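You operate a simulated robot arm through the tools that you are given. There is no shell and no other tool. Be economical: measure what you need, move in short steps, check, and stop when the job is done.

Carry out the task below with a simulated robot arm. There is one attempt and no reset: what you move stays moved.

## Task
Plug-test the purple ring casting, then let the teal ring down over it.
Fine: both come from the grey drawer, shut it; slider in, then back; stand the casting on the grey mat for the teal ring; the dent tester stays.

Only the result counts: the job must be done as asked and must still hold three seconds after the hand-in. Knocking over, shifting, dropping, spilling or breaking anything else fails it.

## Robot
A 6-joint arm with a two-finger parallel gripper on a trunk, on a base that drives. Base frame: it is fixed to the floor where the robot stands at the start and does not move with it; the origin is under the middle of the robot, x ahead of it, y to its left, z up; the surface under the hand at the start is at about z = 0.82. Lengths are in m, angles in degrees, forces in N, time in s.
With the tool pointing down near the work surface it reaches from about 0.58 to 0.94 m from the robot's upright axis, wherever it stands. Its first joint turns from -149.0 to 149.0 degrees. Places, roughly: grey drawer of the checking bench [0.8, 0.2, 0.7]; grey mat [1.2, -0.2, 0.8]; holder of the plug tester [1, -0.1, 0.8]; lever of the dent tester [1.4, -0.3, 0.9]; plug tester [1.1, 0, 0.8]; purple ring casting (5x5x4 cm) [0.9, 0.1, 0.7]; slider of the plug tester [1.1, 0.1, 0.9]; zero key of the dent tester [1.4, -0.4, 0.8]. Payload 3.43 kg.
The tool frame sits at the grasp point between the pads (the TCP): z along the fingers, y along the line on which they close. The tips reach 0.034 m beyond it. Largest opening 0.128 m; finger width 0.024, thickness 0.012; the body of the gripper, 0.048 by 0.13 m, starts 0.096 m behind the TCP.
Orientation is that of the tool frame in the base frame, as [roll, pitch, yaw] about the fixed x, y, z axes, in that order (R = Rz(yaw) Ry(pitch) Rx(roll)). With the fingers straight down and closing along the base's y, the tool's x points along the base's -x, its y along +y and its z along -z.

## Interface
- The arm moves only by the tool drive_tool. Its argument "deltas" is a list of rows, each a list of 3 entries, a list of its own where there are three numbers: the shift along the base's x, y, z in m, then the turn, a rotation vector about the base's x, y, z in degrees, then the finger opening in m, from 0 to 0.128. In form: [[[dx, dy, dz], [ax, ay, az], fingers], ...]. A call has 1 to 20 rows; each row shifts and turns the commanded pose from where the row before left it. Each row takes 0.2 s and may step no farther than 0.05 m and 8.6 degrees from the row before; otherwise, or with a gripper value out of range, the whole call is refused. Where a pose cannot be reached the arm comes as near as it can. A force on the tool above 70 N (or 10 N above the force at the start of the call, whichever is more), or a blocked arm, ends the call early, and 0.2 s more pass. The fingers move at their own pace (about 0.108 m/s each) and stop on an object; they squeeze with about 31 N. The grip force told is the motor's: it shows also when the fingers shut on nothing. Time passes only in rows, and 0.2 s behind the last, so rows that do not move let the fingers close. The reply holds the time, the measured pose of the TCP, the force on the tool along the base axes, the opening and the grip force, in the units named above and with some noise, with the torque about the TCP (base axes, N m) and any sound that the robot's microphone picked up.
- Cameras (640 x 400 px; columns grow to the right, rows downward): "scene" is now at [0.0109, 0.2112, 1.6624]; the picture's right is [0.05, -1.00, 0.00], its down [-0.76, -0.04, -0.65] and it looks along [0.65, 0.03, -0.76] (base axes); focal length 258 px, centre (320, 200). "wrist" rides on the gripper at [0.076, -0.011, -0.16] in the tool frame; the picture's right is [0.15, 0.99, 0.00], its down [-0.88, 0.13, -0.46] and it looks along [-0.45, 0.07, 0.89] (tool axes); focal length 234 px, centre (320, 200). There is no depth. A picture from a camera that has moved, and an enlarged one, comes with that camera's place and axes in the base frame and with its lens. The place of the scene camera against the robot may be out by one fixed shift of up to 0.025 m in any direction.
- snapshot(camera): a new picture of that camera. The clock stands still meanwhile.
- lift_body(by): slides the trunk up (or, below 0, down) by that many m; the arm and the scene camera ride with it, the base frame stays. It gives what a move gives, with no picture.
- drive_base(legs): drives the robot by 1 to 6 legs, each [ahead, turn to the left] in m and degrees, along the robot's own axes; the way and the turn of a leg run together, so that a leg with both is an arc; at most 1.5 m and 180 degrees a leg. The arm and the cameras ride along, it lands a little off, and it stops where it bumps. It gives what a move gives.
- turn_head(pan, tilt): turns the head with the scene camera to pan (to the left, within 155 degrees either way) and tilt (down, from -29 to 69), counted from straight ahead of the robot. It gives what a move gives.
- zoom(camera, box): a new picture of the part [left, top, right, bottom] of that camera's present view, enlarged. The clock stands still meanwhile.
- close_job(): hands the job in; it is judged then, once.

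Go step by step. Nothing tells you exact positions but the pictures and the camera data: compare them with the known pose of the tool, close in by small moves and look again before you grip or let go. The budget is 120 turns and 98 pictures, counting those below and the enlarged ones. Unless the task says otherwise, let go and move clear before handing in, and close with one line.

The tools are called after "Emit:" by a JSON object that holds its "op" and its "data". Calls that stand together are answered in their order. drive_tool: Moves the arm, as the interface text tells. Its arguments: {"type":"object","properties":{"deltas":{"type":"array","items":{"type":"array"}}},"required":["deltas"]} The other tools are called the same way: lift_body (by) slides the trunk up or down; drive_base (legs) drives the base; turn_head (pan, tilt) turns the head that bears the scene camera; snapshot (camera) takes a picture; zoom (camera, box) takes an enlarged picture of a part of a camera's view; close_job () hands the job in.

At the start:

```text
clock: 0.0
tcp_pos: [0.6388, 0.2815, 1.0589]
ee_rot: [-180.0, -0.1, 179.7]
contact_force: [0.3, -0.2, -0.3]
ft_torque: [0.0, 0.03, 0.01]
opening: 0.1281
finger_force: 0.1
trunk travel left (down, up): [-0.675, 0.035]
robot x, y, heading: [-0.0019, 0.0316, 0.0]
head pan, tilt: [3.0, 49.6]
```

scene: 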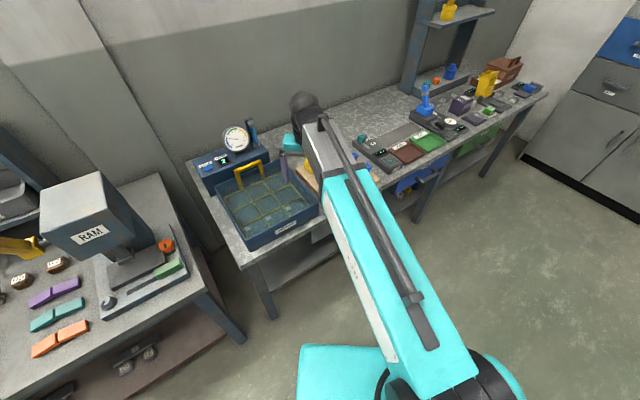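
wrist: 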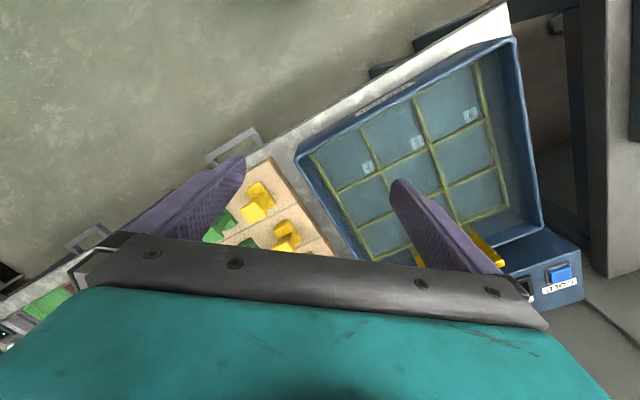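

I see a bench running diagonally ahead of me, with the arm blocking part of the view. First I take enlarged views of the bench.

Emit:
{"op": "zoom", "data": {"camera": "scene", "box": [330, 60, 560, 204]}}

Emit:
{"op": "zoom", "data": {"camera": "scene", "box": [180, 80, 400, 218]}}

```text
2.78 times, centred on (445, 132) of scene
camera zoom: at [0.0109, 0.2112, 1.6624], right [0.05, -1.0, 0.0], down [-0.76, -0.04, -0.65], along [0.65, 0.03, -0.76], focal length 715 px, centre (-27, 389)
```

zoom: 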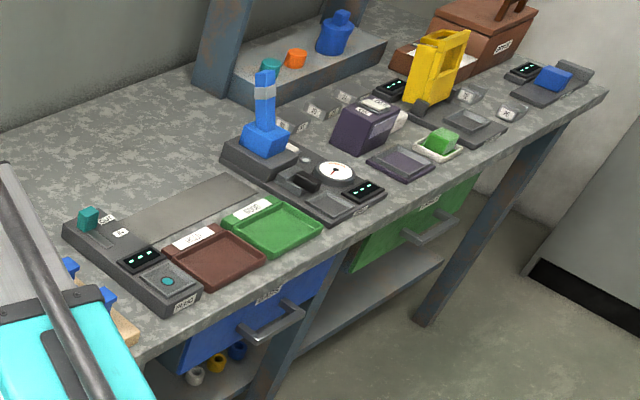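

```text
2.90 times, centred on (290, 149) of scene
camera zoom: at [0.0109, 0.2112, 1.6624], right [0.05, -1.0, 0.0], down [-0.76, -0.04, -0.65], along [0.65, 0.03, -0.76], focal length 746 px, centre (407, 348)
```

zoom: 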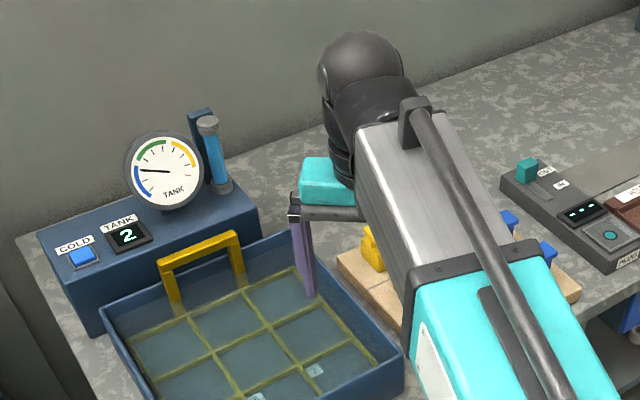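

The plug tester (teal slider) is near [1.11,0.05], its holder is near [0.98,-0.09], and the grey mat is behind the trays. The bench normal is at about 45°, so I will stand facing it. I'll raise the arm and look around first.

Emit:
{"op": "drive_tool", "data": {"deltas": [[[0, 0, 0.04], [0, 0, 0], 0.128], [[0, 0, 0.04], [0, 0, 0], 0.128], [[0, 0, 0.04], [0, 0, 0], 0.128], [[-0.03, 0, 0.02], [0, 0, 0], 0.128], [[0, 0, 0], [0, 0, 0], 0.128]]}}

Emit:
{"op": "turn_head", "data": {"pan": -50, "tilt": 45}}

Emit:
{"op": "snapshot", "data": {"camera": "scene"}}

```text
clock: 0.7
tcp_pos: [0.6437, 0.2829, 1.1483]
ee_rot: [179.5, 1.4, 179.6]
contact_force: [13.3, 3.6, -20.2]
ft_torque: [-0.09, 0.48, 0.02]
opening: 0.1281
finger_force: 0.2
trunk travel left (down, up): [-0.675, 0.035]
robot x, y, heading: [-0.0022, 0.0308, 0.0]
head pan, tilt: [3.0, 49.6]
stopped in row 3: the force on the tool passed its limit at 116 N (the readings are from after the stop); the commanded pose is now the measured one
```

```text
clock: 1.9
tcp_pos: [0.642, 0.2834, 1.1493]
ee_rot: [179.6, 1.3, 179.7]
contact_force: [17.5, 6.1, -35.1]
ft_torque: [-0.21, 0.15, -0.1]
opening: 0.1282
finger_force: 0.0
trunk travel left (down, up): [-0.675, 0.035]
robot x, y, heading: [0.0009, 0.0364, 0.0]
head pan, tilt: [-50.0, 45.0]
```

```text
93 pictures are left
camera scene: at [-0.014, 0.1449, 1.6687], right [-0.77, -0.64, 0.0], down [-0.45, 0.54, -0.71], along [0.45, -0.54, -0.71], focal length 258 px, centre (320, 200)
```

scene: 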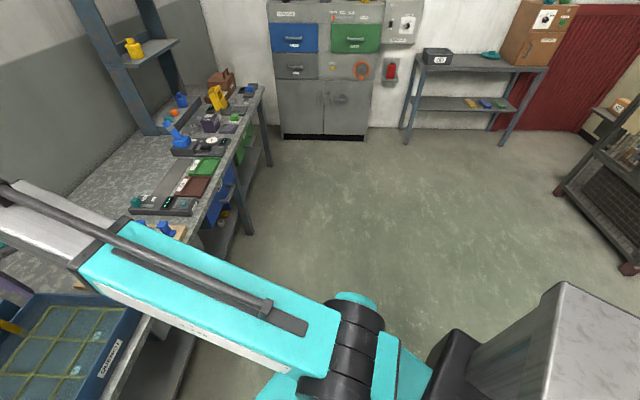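

The lift was stopped by contact, most likely the gripper against its own forearm. I go back down a little and check that the force clears before driving.

Emit:
{"op": "drive_tool", "data": {"deltas": [[[0.0, 0, -0.03], [0, 0, 0], 0.128], [[0.03, 0, -0.02], [0, 0, 0], 0.128], [[0.0, 0, 0], [0, 0, 0], 0.128]]}}

Emit:
{"op": "lift_body", "data": {"by": 0.03}}

Emit:
{"op": "snapshot", "data": {"camera": "wrist"}}

```text
clock: 2.7
tcp_pos: [0.673, 0.2848, 1.0995]
ee_rot: [179.5, 1.2, 179.7]
contact_force: [0.1, -0.2, 1.0]
ft_torque: [0.02, -0.02, 0.0]
opening: 0.1279
finger_force: 0.1
trunk travel left (down, up): [-0.675, 0.035]
robot x, y, heading: [-0.0009, 0.0318, -0.1]
head pan, tilt: [-50.0, 45.0]
```

```text
clock: 3.5
tcp_pos: [0.6733, 0.2848, 1.1296]
ee_rot: [179.5, 1.2, 179.8]
contact_force: [0.4, 0.2, -0.9]
ft_torque: [-0.01, 0.01, 0.02]
opening: 0.128
finger_force: 0.1
trunk travel left (down, up): [-0.705, 0.005]
robot x, y, heading: [-0.0016, 0.0385, 0.4]
head pan, tilt: [-50.0, 45.0]
```

```text
92 pictures are left
camera wrist: at [0.5928, 0.2737, 1.2872], right [-0.14, 0.99, 0.0], down [0.87, 0.12, 0.47], along [0.47, 0.07, -0.88], focal length 234 px, centre (320, 200)
```

wrist: 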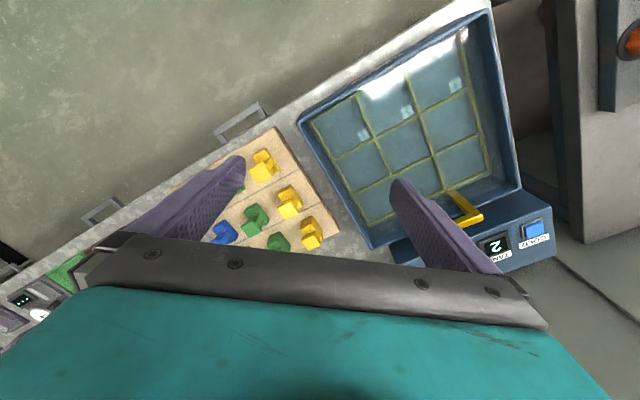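

Clear of contact now. The bench edge runs at −53° with its normal at 37°, and the grey drawer handle is near [0.72,0.10]. I drive to about (0.38,-0.47) and face the bench.

Emit:
{"op": "drive_base", "data": {"legs": [[0, -53], [0.626, 0], [0, 90]]}}

Emit:
{"op": "turn_head", "data": {"pan": 10, "tilt": 52}}

Emit:
{"op": "snapshot", "data": {"camera": "scene"}}

Emit:
{"op": "snapshot", "data": {"camera": "wrist"}}

```text
clock: 16.0
tcp_pos: [0.7574, 0.1306, 1.13]
ee_rot: [179.6, 1.2, -143.6]
contact_force: [-0.1, -0.6, -0.5]
ft_torque: [0.05, 0.02, -0.02]
opening: 0.1282
finger_force: 0.0
trunk travel left (down, up): [-0.705, 0.005]
robot x, y, heading: [0.3422, -0.4426, 35.5]
head pan, tilt: [-50.0, 45.0]
```

```text
clock: 17.3
tcp_pos: [0.7582, 0.1308, 1.1286]
ee_rot: [179.5, 1.2, -143.7]
contact_force: [-0.2, -0.8, 0.1]
ft_torque: [0.01, 0.0, 0.02]
opening: 0.128
finger_force: 0.1
trunk travel left (down, up): [-0.705, 0.005]
robot x, y, heading: [0.344, -0.4392, 35.8]
head pan, tilt: [10.0, 52.0]
```

```text
91 pictures are left
camera scene: at [0.2386, -0.2731, 1.6892], right [0.72, -0.7, 0.0], down [-0.55, -0.57, -0.62], along [0.43, 0.44, -0.79], focal length 258 px, centre (320, 200)
```

scene: 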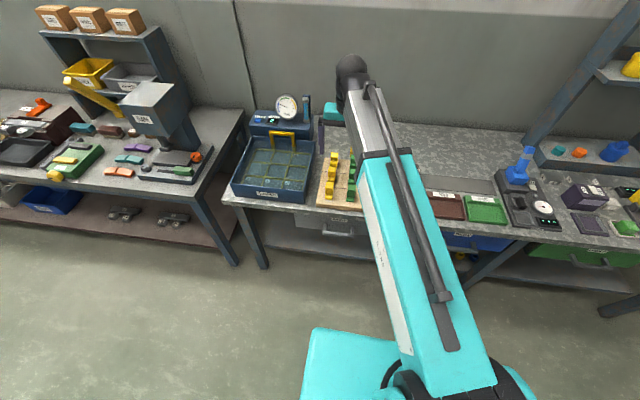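

```text
90 pictures are left
camera wrist: at [0.7009, 0.074, 1.2872], right [-0.7, 0.71, 0.0], down [0.63, 0.62, 0.47], along [0.34, 0.34, -0.88], focal length 234 px, centre (320, 200)
```

wrist: 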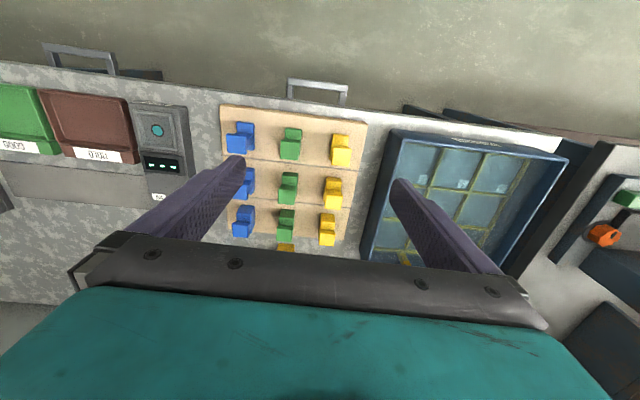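

Aligned with the bench. I look more closely at the drawer handle.

Emit:
{"op": "zoom", "data": {"camera": "scene", "box": [220, 130, 380, 230]}}

Emit:
{"op": "zoom", "data": {"camera": "wrist", "box": [240, 40, 400, 140]}}

```text
4.00 times, centred on (300, 180) of scene
camera zoom: at [0.2386, -0.2731, 1.6892], right [0.72, -0.7, 0.0], down [-0.55, -0.57, -0.62], along [0.43, 0.44, -0.79], focal length 1030 px, centre (400, 280)
```

zoom: 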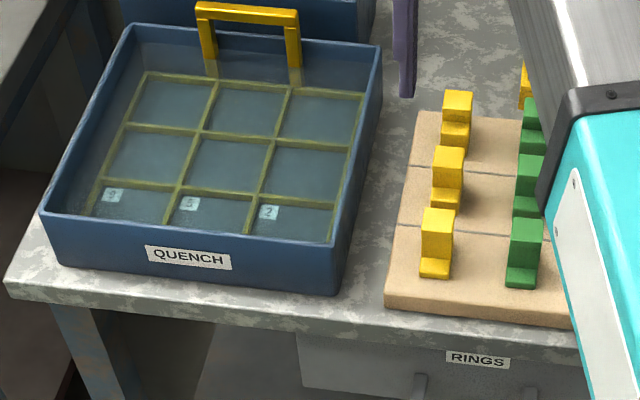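

```text
4.00 times, centred on (320, 90) of wrist
camera zoom: at [0.7009, 0.074, 1.2872], right [-0.7, 0.71, 0.0], down [0.63, 0.62, 0.47], along [0.34, 0.34, -0.88], focal length 937 px, centre (320, 640)
```

zoom: 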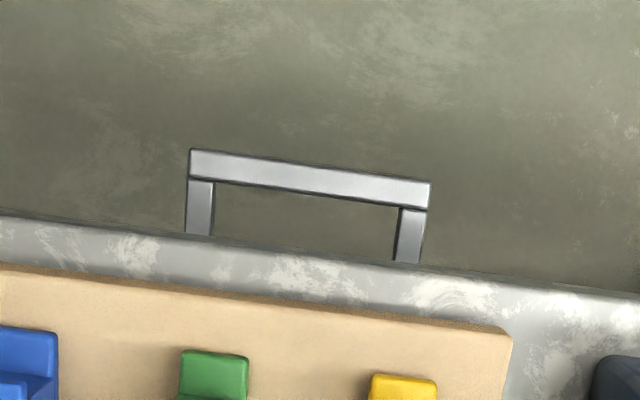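

The handle is a U bar about 3 cm clear of the bench edge. I back off so I can pull the drawer with the arm, then look at the handle in the clear.

Emit:
{"op": "drive_base", "data": {"legs": [[-0.22, 0]]}}

Emit:
{"op": "snapshot", "data": {"camera": "wrist"}}

Emit:
{"op": "snapshot", "data": {"camera": "scene"}}

```text
clock: 19.1
tcp_pos: [0.5785, 0.0022, 1.1292]
ee_rot: [179.6, 1.3, -143.5]
contact_force: [0.6, 0.0, -0.5]
ft_torque: [0.0, -0.02, 0.01]
opening: 0.1278
finger_force: 0.0
trunk travel left (down, up): [-0.705, 0.005]
robot x, y, heading: [0.1696, -0.5719, 35.4]
head pan, tilt: [10.0, 52.0]
```

```text
87 pictures are left
camera wrist: at [0.521, -0.0548, 1.2877], right [-0.71, 0.71, 0.0], down [0.62, 0.62, 0.48], along [0.34, 0.34, -0.88], focal length 234 px, centre (320, 200)
```

wrist: 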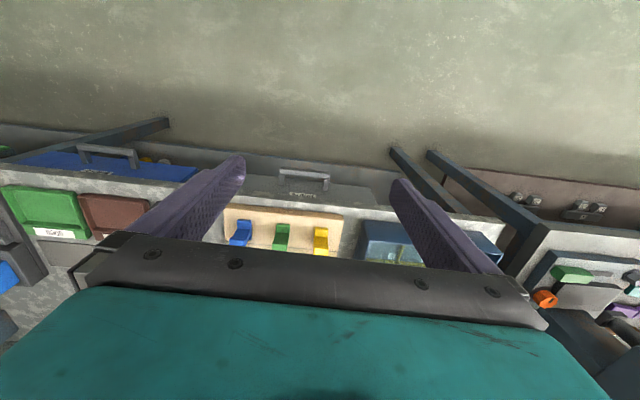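

```text
86 pictures are left
camera scene: at [0.0592, -0.4026, 1.6892], right [0.72, -0.7, 0.0], down [-0.55, -0.57, -0.62], along [0.43, 0.44, -0.79], focal length 258 px, centre (320, 200)
```

scene: 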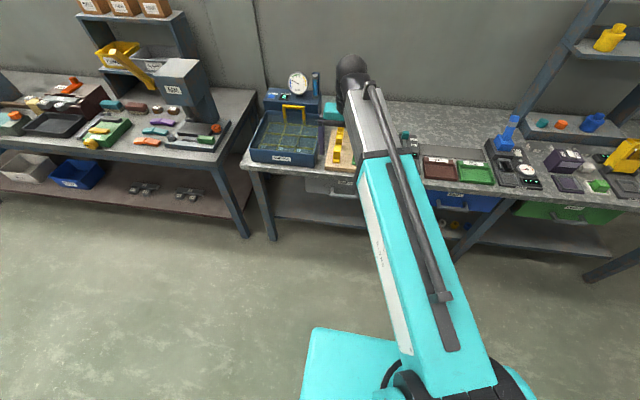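

From the two wrist views the handle bar centre is about [0.72,0.089,0.722], running parallel to the bench edge. I turn the gripper so it closes across the bar and tilt it 35° so the body stays clear of the bench.

Emit:
{"op": "drive_tool", "data": {"deltas": [[[0, 0, 0], [0, 0, -8.14], 0.128], [[0, 0, 0], [0, 0, -8.14], 0.128], [[0, 0, 0], [0, 0, -8.14], 0.128], [[0, 0, 0], [0, 0, -8.14], 0.128], [[0, 0, 0], [0, 0, -8.14], 0.128], [[0, 0, 0], [0, 0, -8.14], 0.128], [[0, 0, 0], [0, 0, -8.14], 0.1], [[0, 0, 0], [0, 0, -8.14], 0.08], [[0, 0, 0], [0, 0, -8.14], 0.06], [[0, 0, 0], [0, 0, -8.14], 0.046], [[0, 0, 0], [0, 0, -8.14], 0.046], [[0, 0, -0.03], [4.21, -5.59, 0], 0.046], [[0, 0, -0.03], [4.21, -5.59, 0], 0.046], [[0, 0, -0.03], [4.21, -5.59, 0], 0.046], [[0, 0, -0.03], [4.21, -5.59, 0], 0.046], [[0, 0, -0.03], [4.21, -5.59, 0], 0.046], [[0, 0, 0], [0, 0, 0], 0.046]]}}

Emit:
{"op": "snapshot", "data": {"camera": "wrist"}}

Emit:
{"op": "snapshot", "data": {"camera": "scene"}}

```text
clock: 22.7
tcp_pos: [0.578, 0.0051, 0.9802]
ee_rot: [144.5, 0.9, 126.2]
contact_force: [0.4, -0.1, -0.5]
ft_torque: [0.01, -0.01, -0.02]
opening: 0.0459
finger_force: 0.0
trunk travel left (down, up): [-0.705, 0.005]
robot x, y, heading: [0.167, -0.5708, 36.0]
head pan, tilt: [10.0, 52.0]
```

```text
85 pictures are left
camera wrist: at [0.4497, 0.0071, 1.1028], right [0.56, 0.6, 0.57], down [0.39, -0.8, 0.46], along [0.73, -0.04, -0.68], focal length 234 px, centre (320, 200)
```

wrist: 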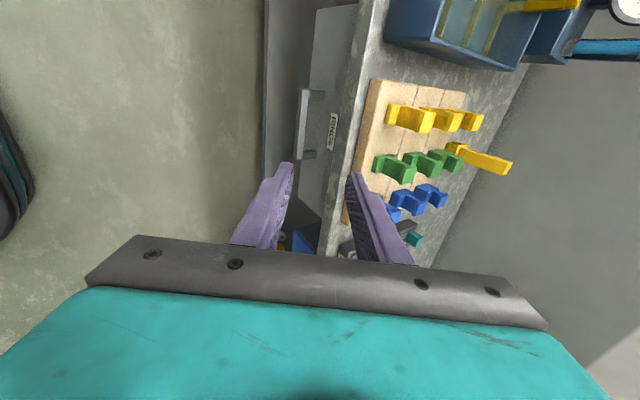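

```text
84 pictures are left
camera scene: at [0.0602, -0.4018, 1.6892], right [0.72, -0.7, 0.0], down [-0.55, -0.57, -0.62], along [0.43, 0.44, -0.79], focal length 258 px, centre (320, 200)
```

scene: 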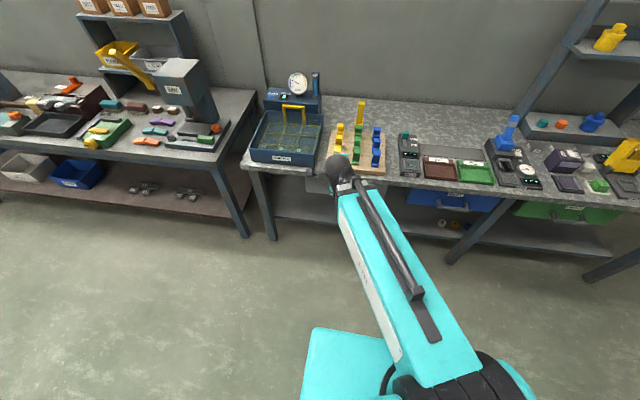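

The tool is tilted correctly. I move to about 10 cm from the handle and look again to refine the height.

Emit:
{"op": "drive_tool", "data": {"deltas": [[[0.01, 0.005, -0.04], [0, 0, 0], 0.046], [[0.02, 0.01, -0.04], [0, 0, 0], 0.046], [[0.02, 0.01, -0.04], [0, 0, 0], 0.046], [[0.02, 0.01, -0.04], [0, 0, 0], 0.046], [[0.02, 0.01, -0.01], [0, 0, 0], 0.046], [[0, 0, 0], [0, 0, 0], 0.046]]}}

Emit:
{"op": "snapshot", "data": {"camera": "wrist"}}

Emit:
{"op": "zoom", "data": {"camera": "scene", "box": [260, 120, 420, 220]}}

```text
clock: 24.1
tcp_pos: [0.6706, 0.0467, 0.8118]
ee_rot: [144.7, 0.9, 126.1]
contact_force: [-0.1, -0.3, 0.2]
ft_torque: [-0.01, -0.03, -0.01]
opening: 0.0464
finger_force: 0.0
trunk travel left (down, up): [-0.705, 0.005]
robot x, y, heading: [0.1658, -0.5686, 36.1]
head pan, tilt: [10.0, 52.0]
```

```text
83 pictures are left
camera wrist: at [0.542, 0.0502, 0.9337], right [0.56, 0.6, 0.57], down [0.39, -0.8, 0.46], along [0.73, -0.04, -0.68], focal length 234 px, centre (320, 200)
```

wrist: 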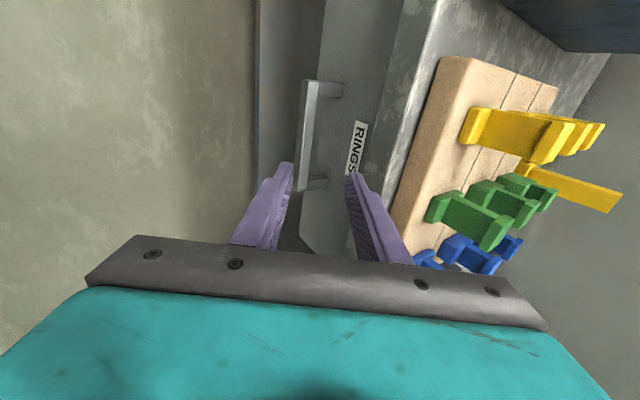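

```text
4.00 times, centred on (340, 170) of scene
camera zoom: at [0.0601, -0.4019, 1.6892], right [0.72, -0.7, 0.0], down [-0.55, -0.57, -0.62], along [0.43, 0.44, -0.79], focal length 1030 px, centre (240, 320)
```

zoom: 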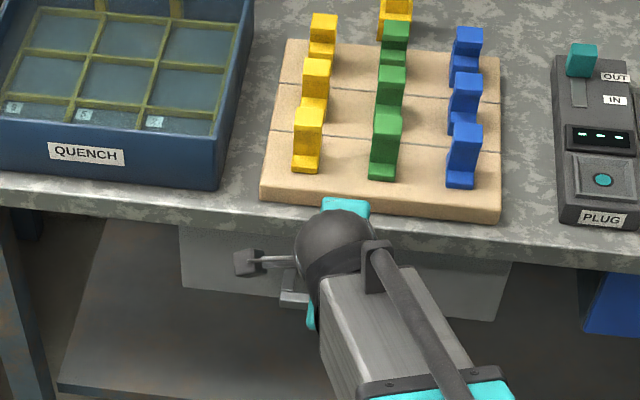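

In the wrist view the bar lies about 1.5 cm below and outside the finger centreline and 2 cm left. I correct that, advance 5 cm and look again.

Emit:
{"op": "drive_tool", "data": {"deltas": [[[-0.019, 0.0046, -0.009], [0, 0, 0], 0.046], [[0.0116, 0.0085, -0.0205], [0, 0, 0], 0.046], [[0.0116, 0.0085, -0.0205], [0, 0, 0], 0.046], [[0, 0, 0], [0, 0, 0], 0.046]]}}

Emit:
{"op": "snapshot", "data": {"camera": "wrist"}}

```text
clock: 25.1
tcp_pos: [0.6734, 0.0676, 0.7609]
ee_rot: [144.6, 0.9, 126.2]
contact_force: [0.9, 0.0, 0.3]
ft_torque: [0.01, -0.01, -0.02]
opening: 0.0462
finger_force: 0.0
trunk travel left (down, up): [-0.705, 0.005]
robot x, y, heading: [0.1655, -0.5685, 36.1]
head pan, tilt: [10.0, 52.0]
```

```text
81 pictures are left
camera wrist: at [0.5453, 0.0717, 0.8827], right [0.56, 0.6, 0.57], down [0.39, -0.8, 0.46], along [0.73, -0.04, -0.68], focal length 234 px, centre (320, 200)
```

wrist: 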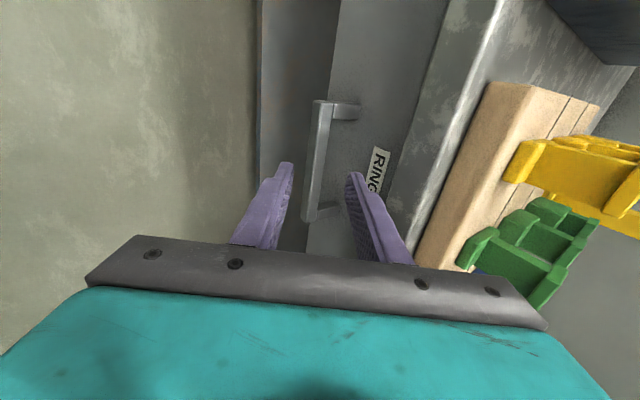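

The bar is now centred between the fingers, with about 7 cm to go. I advance 6 cm in small steps and check.

Emit:
{"op": "drive_tool", "data": {"deltas": [[[0.0116, 0.0085, -0.0205], [0, 0, 0], 0.046], [[0.0093, 0.0068, -0.0164], [0, 0, 0], 0.046], [[0.007, 0.005, -0.0123], [0, 0, 0], 0.046], [[0, 0, 0], [0, 0, 0], 0.046]]}}

Emit:
{"op": "snapshot", "data": {"camera": "wrist"}}

```text
clock: 26.1
tcp_pos: [0.702, 0.0886, 0.7113]
ee_rot: [144.6, 0.9, 126.3]
contact_force: [0.4, 1.1, 0.7]
ft_torque: [0.02, 0.05, 0.01]
opening: 0.046
finger_force: 0.2
trunk travel left (down, up): [-0.705, 0.005]
robot x, y, heading: [0.1648, -0.5708, 35.7]
head pan, tilt: [10.0, 52.0]
```

```text
80 pictures are left
camera wrist: at [0.5734, 0.0927, 0.833], right [0.56, 0.6, 0.57], down [0.39, -0.8, 0.46], along [0.73, -0.04, -0.68], focal length 234 px, centre (320, 200)
```

wrist: 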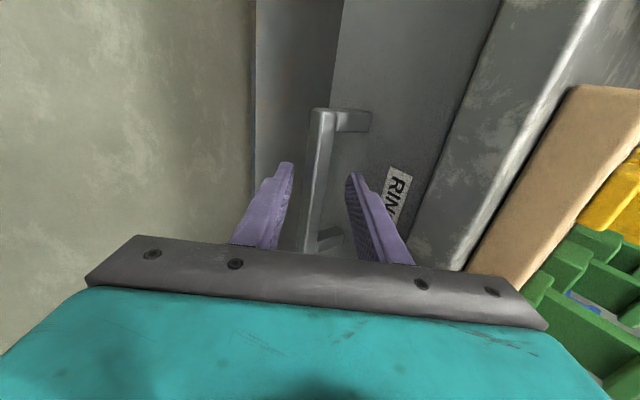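

The bar runs between the fingers; I advance another 3 cm, then close.

Emit:
{"op": "drive_tool", "data": {"deltas": [[[0.007, 0.005, -0.0123], [0, 0, 0], 0.046], [[0.007, 0.005, -0.0123], [0, 0, 0], 0.046], [[0, 0, 0], [0, 0, 0], 0.046], [[0, 0, 0], [0, 0, 0], 0.0], [[0, 0, 0], [0, 0, 0], 0.0], [[0, 0, 0], [0, 0, 0], 0.0]]}}

Emit:
{"op": "snapshot", "data": {"camera": "wrist"}}

```text
clock: 27.5
tcp_pos: [0.7161, 0.0992, 0.6788]
ee_rot: [145.2, 1.1, 126.2]
contact_force: [-8.1, -7.7, -37.7]
ft_torque: [-0.03, -0.33, 1.42]
opening: 0.022
finger_force: 45.6
trunk travel left (down, up): [-0.705, 0.005]
robot x, y, heading: [0.1681, -0.5671, 35.7]
head pan, tilt: [10.0, 52.0]
```

```text
79 pictures are left
camera wrist: at [0.5881, 0.1035, 0.8027], right [0.56, 0.61, 0.56], down [0.39, -0.79, 0.47], along [0.73, -0.04, -0.68], focal length 234 px, centre (320, 200)
```

wrist: 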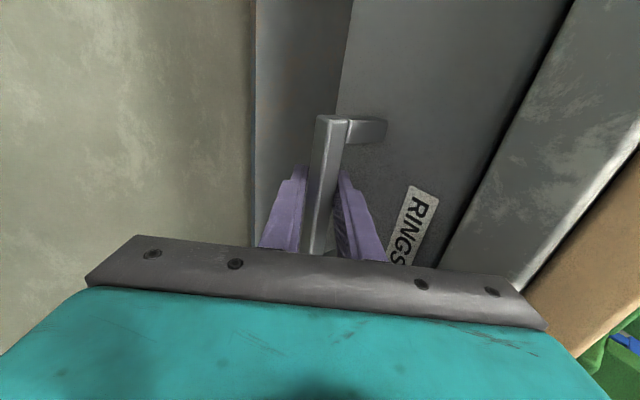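

Gripped the bar. I relieve the preload slightly and pull the drawer out along the bench normal.

Emit:
{"op": "drive_tool", "data": {"deltas": [[[-0.002, -0.0015, -0.006], [0, 0, 0], 0.0], [[-0.016, -0.012, 0], [0, 0, 0], 0.0], [[-0.016, -0.012, 0], [0, 0, 0], 0.0], [[-0.016, -0.012, 0], [0, 0, 0], 0.0], [[-0.016, -0.012, 0], [0, 0, 0], 0.0], [[-0.016, -0.012, 0], [0, 0, 0], 0.0], [[-0.016, -0.012, 0], [0, 0, 0], 0.0]]}}

Emit:
{"op": "snapshot", "data": {"camera": "scene"}}

```text
clock: 29.1
tcp_pos: [0.6176, 0.0241, 0.6796]
ee_rot: [144.8, 1.0, 126.1]
contact_force: [16.4, -24.9, 0.9]
ft_torque: [-0.62, -0.32, 0.88]
opening: 0.0216
finger_force: 45.0
trunk travel left (down, up): [-0.705, 0.005]
robot x, y, heading: [0.1637, -0.5697, 36.0]
head pan, tilt: [10.0, 52.0]
```

```text
78 pictures are left
camera scene: at [0.0615, -0.4038, 1.6896], right [0.72, -0.7, 0.0], down [-0.55, -0.57, -0.62], along [0.43, 0.44, -0.79], focal length 258 px, centre (320, 200)
```

scene: 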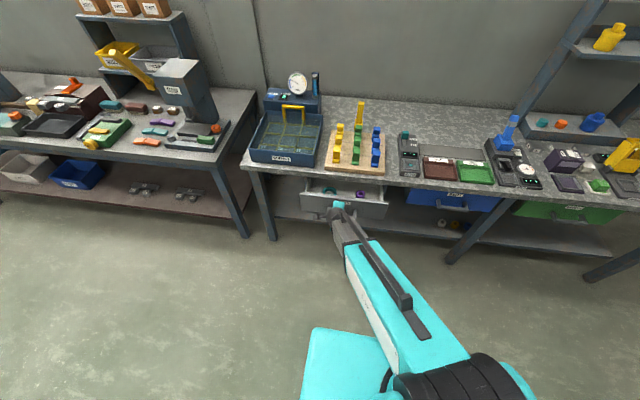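

The drawer is out 12 cm with castings showing. I relieve the side load and pull on about 10 cm more.

Emit:
{"op": "drive_tool", "data": {"deltas": [[[-0.011, -0.017, 0], [0, 0, 0], 0.0], [[-0.0158, -0.0123, 0], [0, 0, 0], 0.0], [[-0.0158, -0.0123, 0], [0, 0, 0], 0.0], [[-0.0158, -0.0123, 0], [0, 0, 0], 0.0], [[-0.0158, -0.0123, 0], [0, 0, 0], 0.0]]}}

Emit:
{"op": "zoom", "data": {"camera": "scene", "box": [240, 130, 440, 255]}}

```text
clock: 30.3
tcp_pos: [0.5412, -0.0351, 0.6807]
ee_rot: [144.6, 0.8, 126.3]
contact_force: [-23.8, 28.5, -19.2]
ft_torque: [-0.67, -0.41, 0.7]
opening: 0.0221
finger_force: 45.3
trunk travel left (down, up): [-0.705, 0.005]
robot x, y, heading: [0.1611, -0.57, 36.2]
head pan, tilt: [10.0, 52.0]
```

```text
3.20 times, centred on (340, 192) of scene
camera zoom: at [0.0592, -0.3978, 1.6884], right [0.72, -0.7, 0.0], down [-0.55, -0.57, -0.61], along [0.43, 0.44, -0.79], focal length 824 px, centre (256, 224)
```

zoom: 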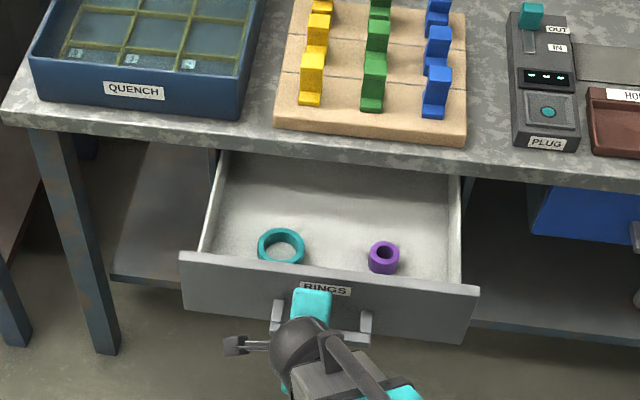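

The drawer is open far enough and both rings lie free near its front. I release the handle and back out along the tool axis.

Emit:
{"op": "drive_tool", "data": {"deltas": [[[0.004, -0.004, 0.0], [0, 0, 0], 0.0], [[0, 0, 0], [0, 0, 0], 0.046], [[0, 0, 0], [0, 0, 0], 0.046], [[-0.0093, -0.0068, 0.0164], [0, 0, 0], 0.046], [[-0.0139, -0.0101, 0.0246], [0, 0, 0], 0.046], [[-0.0139, -0.0101, 0.0246], [0, 0, 0], 0.046], [[0, 0, 0.04], [0, 0, 0], 0.046], [[0, 0, 0.04], [0, 0, 0], 0.046], [[0, 0, 0.04], [0, 0, 0], 0.046], [[0, 0, 0.04], [0, 0, 0], 0.046], [[0, 0, 0], [0, 0, 0], 0.046]]}}

Emit:
{"op": "zoom", "data": {"camera": "scene", "box": [260, 170, 420, 270]}}

Emit:
{"op": "snapshot", "data": {"camera": "wrist"}}

```text
clock: 32.7
tcp_pos: [0.544, -0.0092, 0.874]
ee_rot: [144.7, 0.9, 126.2]
contact_force: [-0.1, 0.3, 0.7]
ft_torque: [0.02, 0.01, 0.01]
opening: 0.046
finger_force: 0.0
out of reach, approached as far as the arm can: row 6, 7, 8, 9, 10
trunk travel left (down, up): [-0.705, 0.005]
robot x, y, heading: [0.163, -0.565, 35.8]
head pan, tilt: [10.0, 52.0]
```

```text
4.00 times, centred on (340, 220) of scene
camera zoom: at [0.0601, -0.4018, 1.6892], right [0.72, -0.7, 0.0], down [-0.55, -0.57, -0.62], along [0.43, 0.44, -0.79], focal length 1030 px, centre (240, 120)
```

zoom: 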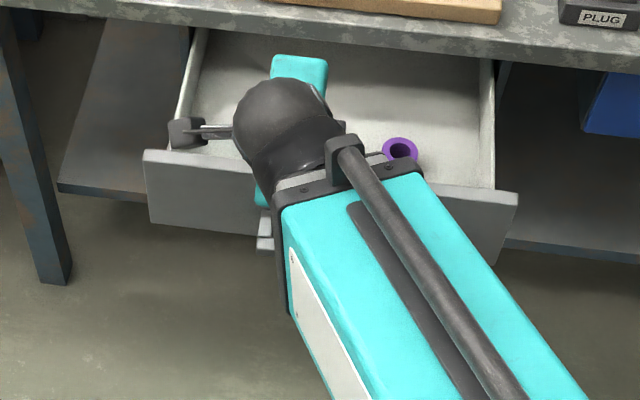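

```text
75 pictures are left
camera wrist: at [0.4143, -0.0069, 0.9955], right [0.56, 0.6, 0.57], down [0.39, -0.8, 0.46], along [0.73, -0.04, -0.68], focal length 234 px, centre (320, 200)
```

wrist: 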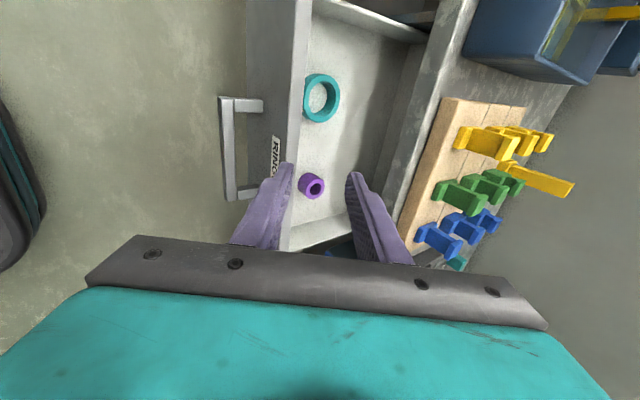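

Purple ring at about [0.695,-0.013], teal at about [0.606,0.103], both lying flat in the drawer. I bring the tool upright, closing along the bench, above the purple ring.

Emit:
{"op": "drive_tool", "data": {"deltas": [[[0.02, 0, 0.005], [-4.21, 5.59, 0], 0.06], [[0.02, 0, 0.005], [-4.21, 5.59, 0], 0.08], [[0.02, 0, 0.005], [-4.21, 5.59, 0], 0.09], [[0.02, 0, 0.005], [-4.21, 5.59, 0], 0.09], [[0.02, 0, 0.0], [-4.21, 5.59, 0], 0.09], [[0.01, 0, 0], [0, 0, 8.25], 0.09], [[0.01, 0, 0], [0, 0, 8.25], 0.09], [[0.01, 0, 0], [0, 0, 8.25], 0.09], [[0.01, 0, 0], [0, 0, 8.25], 0.09], [[0.01, 0, 0], [0, 0, 8.25], 0.09], [[0, 0, 0], [0, 0, 8.25], 0.09], [[0, 0, 0], [0, 0, 8.25], 0.09], [[0, 0, 0], [0, 0, 8.25], 0.09], [[0, 0, 0], [0, 0, 8.25], 0.09], [[0, 0, 0], [0, 0, 8.25], 0.09], [[0, 0, 0], [0, 0, 8.25], 0.09], [[0, 0, 0], [0, 0, 0], 0.09]]}}

Emit:
{"op": "snapshot", "data": {"camera": "wrist"}}

```text
clock: 36.3
tcp_pos: [0.6905, -0.0095, 0.8916]
ee_rot: [179.5, 1.1, -142.4]
contact_force: [0.7, 0.7, 0.7]
ft_torque: [0.01, 0.01, 0.02]
opening: 0.09
finger_force: 0.1
trunk travel left (down, up): [-0.705, 0.005]
robot x, y, heading: [0.167, -0.5694, 35.7]
head pan, tilt: [10.0, 52.0]
```

```text
74 pictures are left
camera wrist: at [0.6342, -0.0664, 1.0502], right [-0.72, 0.69, 0.0], down [0.61, 0.63, 0.47], along [0.33, 0.34, -0.88], focal length 234 px, centre (320, 200)
```

wrist: 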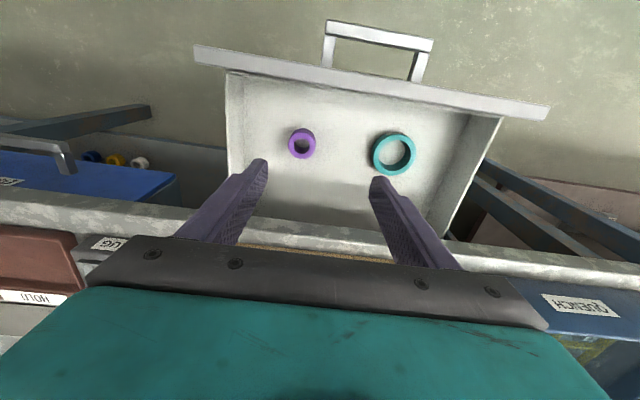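

Refined by triangulation: purple centre about [0.722,-0.014] with its top near z 0.67. I move above it and descend to z 0.78, then look.

Emit:
{"op": "drive_tool", "data": {"deltas": [[[0.016, -0.002, -0.03], [0, 0, 0], 0.09], [[0.0155, -0.0025, -0.04], [0, 0, -0.6], 0.09], [[0, 0, -0.04], [0, 0, 0], 0.09], [[0, 0, 0], [0, 0, 0], 0.09]]}}

Emit:
{"op": "snapshot", "data": {"camera": "wrist"}}

```text
clock: 37.3
tcp_pos: [0.721, -0.0117, 0.7823]
ee_rot: [179.7, 1.2, -142.9]
contact_force: [-0.1, -0.2, 0.6]
ft_torque: [0.02, -0.03, 0.01]
opening: 0.0901
finger_force: 0.2
trunk travel left (down, up): [-0.705, 0.005]
robot x, y, heading: [0.164, -0.5685, 36.1]
head pan, tilt: [10.0, 52.0]
```

```text
73 pictures are left
camera wrist: at [0.6649, -0.0694, 0.9398], right [-0.71, 0.7, 0.0], down [0.62, 0.63, 0.48], along [0.33, 0.34, -0.88], focal length 234 px, centre (320, 200)
```

wrist: 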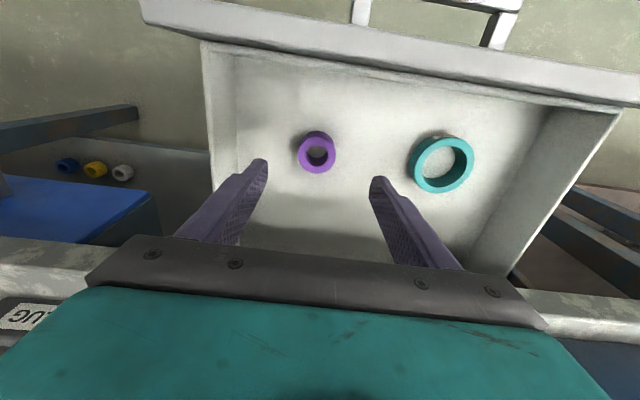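

Nearly centred; I descend more and check again.

Emit:
{"op": "drive_tool", "data": {"deltas": [[[0.003, -0.003, -0.03], [0, 0, 0], 0.09], [[0, 0, -0.03], [0, 0, 0], 0.09], [[0, 0, 0], [0, 0, 0], 0.09]]}}

Emit:
{"op": "snapshot", "data": {"camera": "wrist"}}

```text
clock: 38.1
tcp_pos: [0.7246, -0.0158, 0.7228]
ee_rot: [179.6, 1.2, -143.0]
contact_force: [-1.0, 0.3, 1.3]
ft_torque: [0.01, -0.01, 0.01]
opening: 0.0897
finger_force: 0.0
trunk travel left (down, up): [-0.705, 0.005]
robot x, y, heading: [0.1668, -0.5713, 36.0]
head pan, tilt: [10.0, 52.0]
```

```text
72 pictures are left
camera wrist: at [0.6684, -0.0722, 0.8808], right [-0.71, 0.7, 0.0], down [0.62, 0.63, 0.48], along [0.33, 0.34, -0.88], focal length 234 px, centre (320, 200)
```

wrist: 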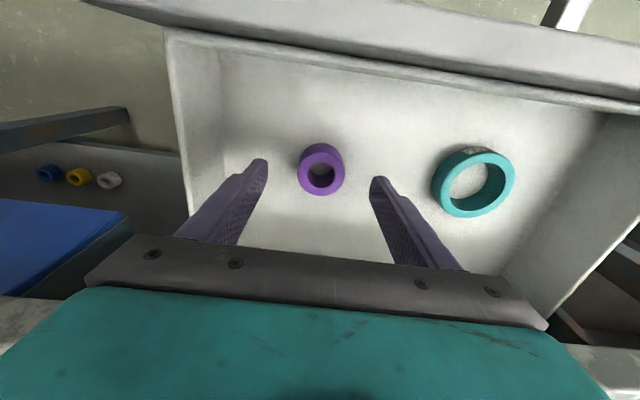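

The ring top is near z 0.65 and about 1 cm further toward the bench. I correct and descend to z 0.675.

Emit:
{"op": "drive_tool", "data": {"deltas": [[[0.006, 0.005, -0.02], [0, 0, 0], 0.09], [[0, 0, -0.025], [0, 0, 0], 0.09], [[0, 0, 0], [0, 0, 0], 0.09]]}}

Emit:
{"op": "snapshot", "data": {"camera": "wrist"}}

```text
clock: 38.9
tcp_pos: [0.7304, -0.0099, 0.6847]
ee_rot: [179.6, 1.7, -142.8]
contact_force: [1.0, 1.3, 57.8]
ft_torque: [-2.53, -1.24, -0.03]
opening: 0.0895
finger_force: 0.1
trunk travel left (down, up): [-0.705, 0.005]
robot x, y, heading: [0.1676, -0.5687, 35.9]
head pan, tilt: [10.0, 52.0]
```

```text
71 pictures are left
camera wrist: at [0.6725, -0.0684, 0.8418], right [-0.71, 0.7, 0.0], down [0.61, 0.62, 0.48], along [0.34, 0.35, -0.88], focal length 234 px, centre (320, 200)
```

wrist: 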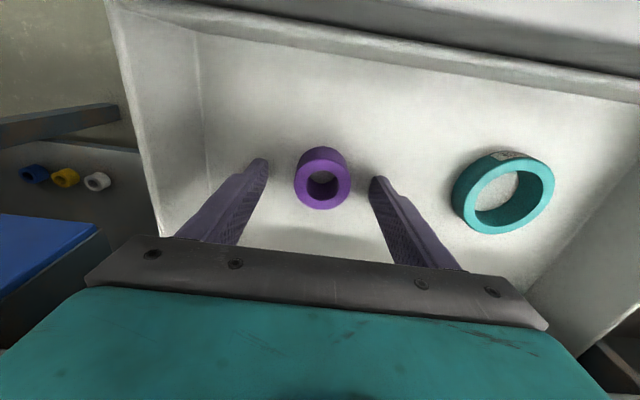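

The fingertips touched the drawer floor (z about 0.65), so the ring top is near 0.685 and the ring is about 4.2 cm wide. I lift off, shift back toward the robot by 8 mm and re-check.

Emit:
{"op": "drive_tool", "data": {"deltas": [[[0, 0, 0.015], [0, 0, 0], 0.09], [[-0.006, -0.005, 0], [0, 0, 0], 0.075], [[0, 0, 0], [0, 0, 0], 0.075]]}}

Emit:
{"op": "snapshot", "data": {"camera": "wrist"}}

```text
clock: 39.7
tcp_pos: [0.7236, -0.0155, 0.6918]
ee_rot: [179.7, 1.3, -143.0]
contact_force: [-0.3, 0.3, 0.4]
ft_torque: [0.0, 0.0, 0.03]
opening: 0.0752
finger_force: 0.1
trunk travel left (down, up): [-0.705, 0.005]
robot x, y, heading: [0.1657, -0.5701, 35.9]
head pan, tilt: [10.0, 52.0]
```

```text
70 pictures are left
camera wrist: at [0.6677, -0.0729, 0.8495], right [-0.71, 0.7, 0.0], down [0.62, 0.63, 0.47], along [0.33, 0.34, -0.88], focal length 234 px, centre (320, 200)
```

wrist: 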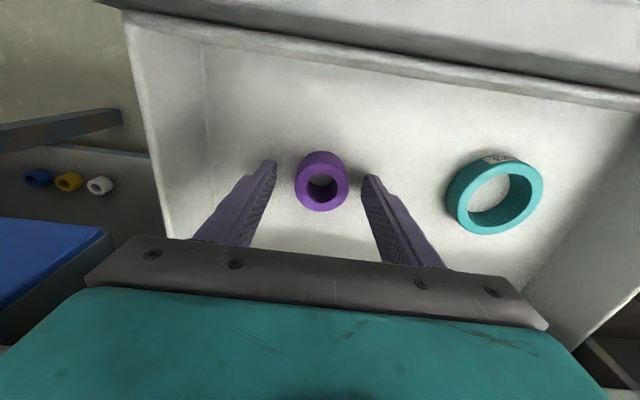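

Centred well. Close on the ring.

Emit:
{"op": "drive_tool", "data": {"deltas": [[[0, 0, 0], [0, 0, 0], 0.0], [[0, 0, 0], [0, 0, 0], 0.0], [[0, 0, 0], [0, 0, 0], 0.0], [[0, 0, 0.01], [0, 0, 0], 0.0], [[0, 0, 0.03], [0, 0, 0], 0.0], [[0, 0, 0], [0, 0, 0], 0.0]]}}

Emit:
{"op": "snapshot", "data": {"camera": "wrist"}}

```text
clock: 41.1
tcp_pos: [0.7248, -0.0176, 0.7318]
ee_rot: [179.6, 1.2, -143.0]
contact_force: [0.3, 0.0, 0.1]
ft_torque: [-0.02, 0.01, 0.01]
opening: 0.0
finger_force: 30.6
trunk travel left (down, up): [-0.705, 0.005]
robot x, y, heading: [0.1674, -0.5698, 36.0]
head pan, tilt: [10.0, 52.0]
```

```text
69 pictures are left
camera wrist: at [0.6688, -0.0736, 0.8905], right [-0.71, 0.7, 0.0], down [0.62, 0.63, 0.47], along [0.33, 0.34, -0.88], focal length 234 px, centre (320, 200)
```

wrist: 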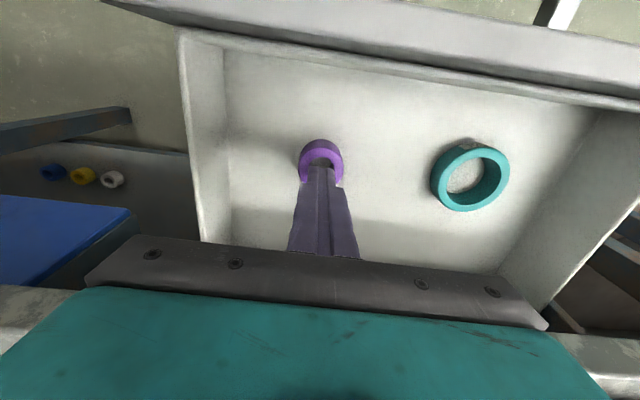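

The fingers closed on nothing: the earlier contact was the gripper body on the drawer's right side wall, so the ring sits lower (top about 0.645). I turn the gripper to close along the drawer's depth, where there is room, and look again.

Emit:
{"op": "drive_tool", "data": {"deltas": [[[0, 0, 0.02], [0, 0, 0], 0.02], [[0.002, 0.002, 0], [0, 0, -8.18], 0.04], [[0.002, 0.002, 0], [0, 0, -8.18], 0.06], [[0.002, 0.002, 0], [0, 0, -8.18], 0.08], [[0, 0.002, 0], [0, 0, -8.18], 0.08], [[0, 0, 0], [0, 0, -8.18], 0.08], [[0, 0, 0], [0, 0, -8.18], 0.08], [[0, 0, 0], [0, 0, -8.18], 0.08], [[0, 0, 0], [0, 0, -8.18], 0.08], [[0, 0, 0], [0, 0, -8.18], 0.08], [[0, 0, 0], [0, 0, -8.18], 0.08], [[0, 0, 0], [0, 0, -8.18], 0.08], [[0, 0, -0.03], [-1.0, 0.85, 0], 0.08], [[0, 0, 0], [0, 0, 0], 0.08]]}}

Emit:
{"op": "snapshot", "data": {"camera": "wrist"}}

```text
clock: 44.1
tcp_pos: [0.7303, -0.0086, 0.7221]
ee_rot: [-179.1, 1.6, 127.0]
contact_force: [0.1, 1.2, 0.6]
ft_torque: [-0.01, -0.01, 0.01]
opening: 0.0801
finger_force: 0.2
trunk travel left (down, up): [-0.705, 0.005]
robot x, y, heading: [0.1618, -0.5698, 35.8]
head pan, tilt: [10.0, 52.0]
```

```text
68 pictures are left
camera wrist: at [0.6753, 0.0501, 0.8795], right [0.7, 0.71, -0.02], down [0.63, -0.61, 0.48], along [0.33, -0.35, -0.88], focal length 234 px, centre (320, 200)
```

wrist: 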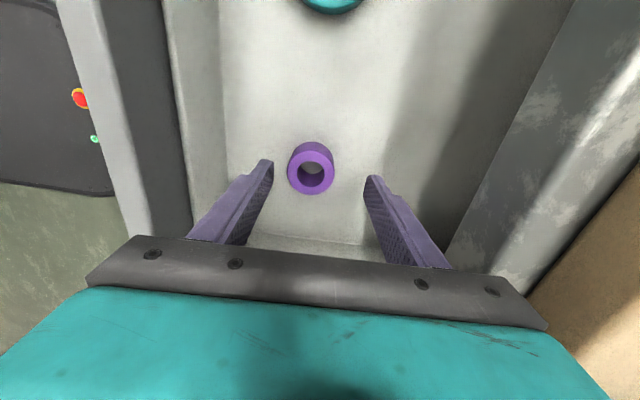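

I straighten the small tool tilt and descend slightly, then check centring.

Emit:
{"op": "drive_tool", "data": {"deltas": [[[0, 0, 0], [1.8, 0.25, 0], 0.08], [[0, 0, -0.02], [0, 0, 0], 0.08], [[0, 0, 0], [0, 0, 0], 0.08]]}}

Emit:
{"op": "snapshot", "data": {"camera": "wrist"}}

```text
clock: 44.9
tcp_pos: [0.73, -0.008, 0.7018]
ee_rot: [-180.0, 0.0, 127.1]
contact_force: [0.6, 0.7, 0.1]
ft_torque: [0.05, 0.0, 0.0]
opening: 0.0798
finger_force: 0.0
trunk travel left (down, up): [-0.705, 0.005]
robot x, y, heading: [0.163, -0.567, 35.7]
head pan, tilt: [10.0, 52.0]
```

```text
67 pictures are left
camera wrist: at [0.6755, 0.0451, 0.8619], right [0.7, 0.71, 0.0], down [0.64, -0.62, 0.45], along [0.32, -0.32, -0.89], focal length 234 px, centre (320, 200)
```

wrist: 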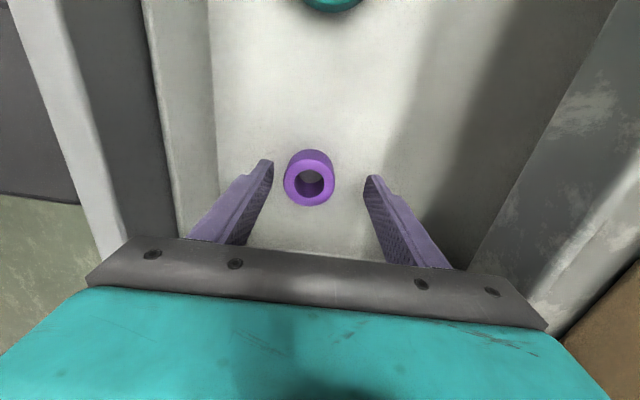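

The ring is at about [0.7285,-0.0225], top near z 0.65. I shift there and descend.

Emit:
{"op": "drive_tool", "data": {"deltas": [[[-0.0015, -0.0145, 0], [0, 0, 0], 0.08], [[0, 0, -0.02], [0, 0, 0], 0.08], [[0, 0, -0.02], [0, 0, 0], 0.08], [[0, 0, 0], [0, 0, 0], 0.08]]}}

Emit:
{"op": "snapshot", "data": {"camera": "wrist"}}

```text
clock: 45.7
tcp_pos: [0.7326, -0.019, 0.6845]
ee_rot: [179.5, -0.1, 127.0]
contact_force: [1.4, -0.8, 44.8]
ft_torque: [-1.47, 1.48, 0.0]
opening: 0.0798
finger_force: 0.0
trunk travel left (down, up): [-0.705, 0.005]
robot x, y, heading: [0.1648, -0.5691, 35.7]
head pan, tilt: [10.0, 52.0]
stopped in row 3: the force on the tool passed its limit at 85 N (the readings are from after the stop); the commanded pose is now the measured one
```

```text
66 pictures are left
camera wrist: at [0.6766, 0.0333, 0.8442], right [0.7, 0.71, 0.01], down [0.63, -0.63, 0.46], along [0.33, -0.31, -0.89], focal length 234 px, centre (320, 200)
```

wrist: 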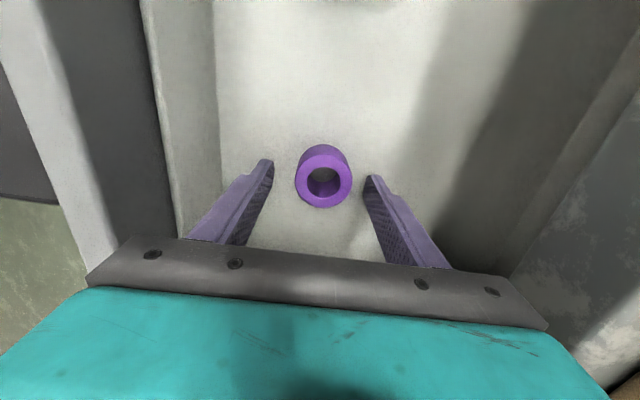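

Contact again, at fingertip height 0.65, so that really is the drawer floor. I lift 5 mm and close here without lifting, to see what the opening reads.

Emit:
{"op": "drive_tool", "data": {"deltas": [[[-0.002, -0.003, 0.004], [0.4, 0, 0], 0.08], [[0, 0, 0], [0, 0, 0], 0.06], [[0, 0, 0], [0, 0, 0], 0.0], [[0, 0, 0], [0, 0, 0], 0.0], [[0, 0, 0], [0, 0, 0], 0.0]]}}

Emit:
{"op": "snapshot", "data": {"camera": "wrist"}}

```text
clock: 46.9
tcp_pos: [0.7279, -0.023, 0.6841]
ee_rot: [179.3, -0.5, 127.0]
contact_force: [-0.5, 3.2, 29.6]
ft_torque: [-0.67, 0.47, -0.04]
opening: 0.0432
finger_force: 30.7
trunk travel left (down, up): [-0.705, 0.005]
robot x, y, heading: [0.1648, -0.5638, 35.8]
head pan, tilt: [10.0, 52.0]
```

```text
65 pictures are left
camera wrist: at [0.6721, 0.0285, 0.8446], right [0.7, 0.71, 0.01], down [0.63, -0.63, 0.45], along [0.33, -0.31, -0.89], focal length 234 px, centre (320, 200)
```

wrist: 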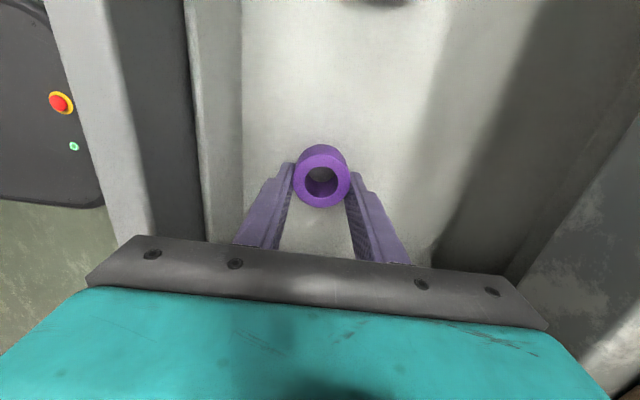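

Now it holds the ring (opening 0.043). I lift slowly and verify.

Emit:
{"op": "drive_tool", "data": {"deltas": [[[0, 0, 0.01], [0, 0, 0], 0.0], [[0, 0, 0.01], [0, 0, 0], 0.0], [[0, 0, 0.02], [0, 0, 0], 0.0], [[0, 0, 0.03], [0, 0, 0], 0.0], [[0, 0, 0.0], [0, 0, 0], 0.0]]}}

Emit:
{"op": "snapshot", "data": {"camera": "wrist"}}

```text
clock: 48.1
tcp_pos: [0.7288, -0.0228, 0.7508]
ee_rot: [179.3, -0.3, 126.9]
contact_force: [-0.2, 0.0, -0.7]
ft_torque: [-0.01, 0.04, 0.02]
opening: 0.043
finger_force: 30.7
trunk travel left (down, up): [-0.705, 0.005]
robot x, y, heading: [0.1641, -0.5663, 36.0]
head pan, tilt: [10.0, 52.0]
```

```text
64 pictures are left
camera wrist: at [0.6726, 0.0296, 0.9117], right [0.7, 0.71, 0.01], down [0.63, -0.63, 0.45], along [0.33, -0.31, -0.89], focal length 234 px, centre (320, 200)
```

wrist: 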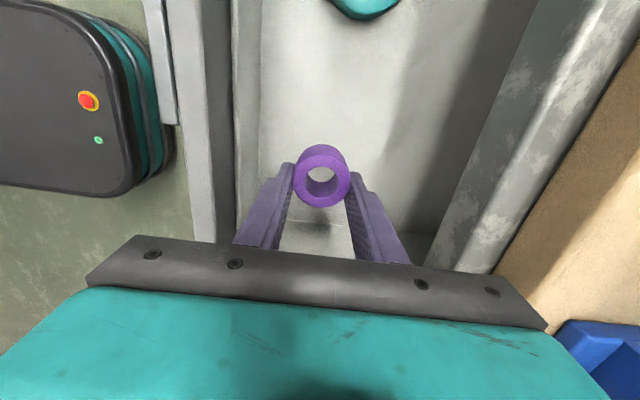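

The ring is held; its bottom is flush with the fingertips. I raise it to z≈1.02 and drive forward so the plug tester and mat come within reach.

Emit:
{"op": "drive_tool", "data": {"deltas": [[[0, 0, 0.045], [0, 0, 0], 0.0], [[0, 0, 0.045], [0, 0, 0], 0.0], [[0, 0, 0.045], [0, 0, 0], 0.0], [[0, 0, 0.045], [0, 0, 0], 0.0], [[0, 0, 0.045], [0, 0, 0], 0.0], [[0, 0, 0.045], [0, 0, 0], 0.0], [[0, 0, 0], [0, 0, 0], 0.0]]}}

Emit:
{"op": "drive_base", "data": {"legs": [[0.19, 0]]}}

Emit:
{"op": "turn_head", "data": {"pan": -2, "tilt": 52}}

Emit:
{"op": "snapshot", "data": {"camera": "scene"}}

```text
clock: 49.7
tcp_pos: [0.7288, -0.0218, 1.0227]
ee_rot: [179.5, -0.3, 126.9]
contact_force: [0.3, 0.2, -0.2]
ft_torque: [-0.03, -0.02, 0.0]
opening: 0.0429
finger_force: 31.0
trunk travel left (down, up): [-0.705, 0.005]
robot x, y, heading: [0.1664, -0.5693, 36.2]
head pan, tilt: [10.0, 52.0]
```

```text
clock: 51.4
tcp_pos: [0.884, 0.0902, 1.0232]
ee_rot: [179.4, -0.4, 127.0]
contact_force: [-0.2, 0.7, -1.9]
ft_torque: [-0.04, 0.04, -0.01]
opening: 0.0432
finger_force: 30.5
trunk travel left (down, up): [-0.705, 0.005]
robot x, y, heading: [0.3166, -0.4579, 35.7]
head pan, tilt: [10.0, 52.0]
```

```text
clock: 52.1
tcp_pos: [0.8835, 0.0896, 1.0237]
ee_rot: [179.5, -0.5, 127.0]
contact_force: [0.4, 0.2, -1.0]
ft_torque: [-0.01, 0.01, -0.01]
opening: 0.043
finger_force: 30.6
trunk travel left (down, up): [-0.705, 0.005]
robot x, y, heading: [0.3179, -0.4575, 36.0]
head pan, tilt: [-2.0, 52.0]
```

```text
63 pictures are left
camera scene: at [0.2246, -0.3019, 1.6892], right [0.56, -0.83, 0.0], down [-0.65, -0.44, -0.62], along [0.51, 0.34, -0.79], focal length 258 px, centre (320, 200)
```

scene: 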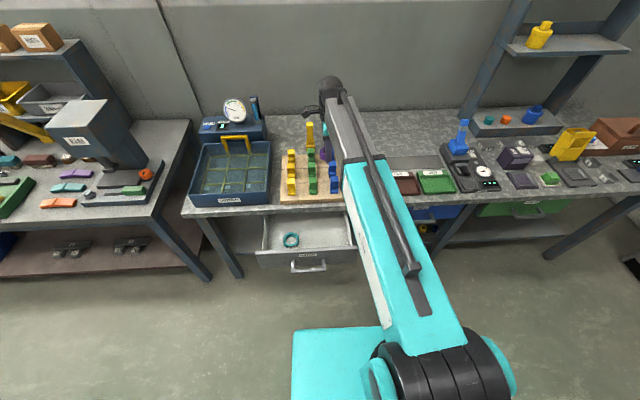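

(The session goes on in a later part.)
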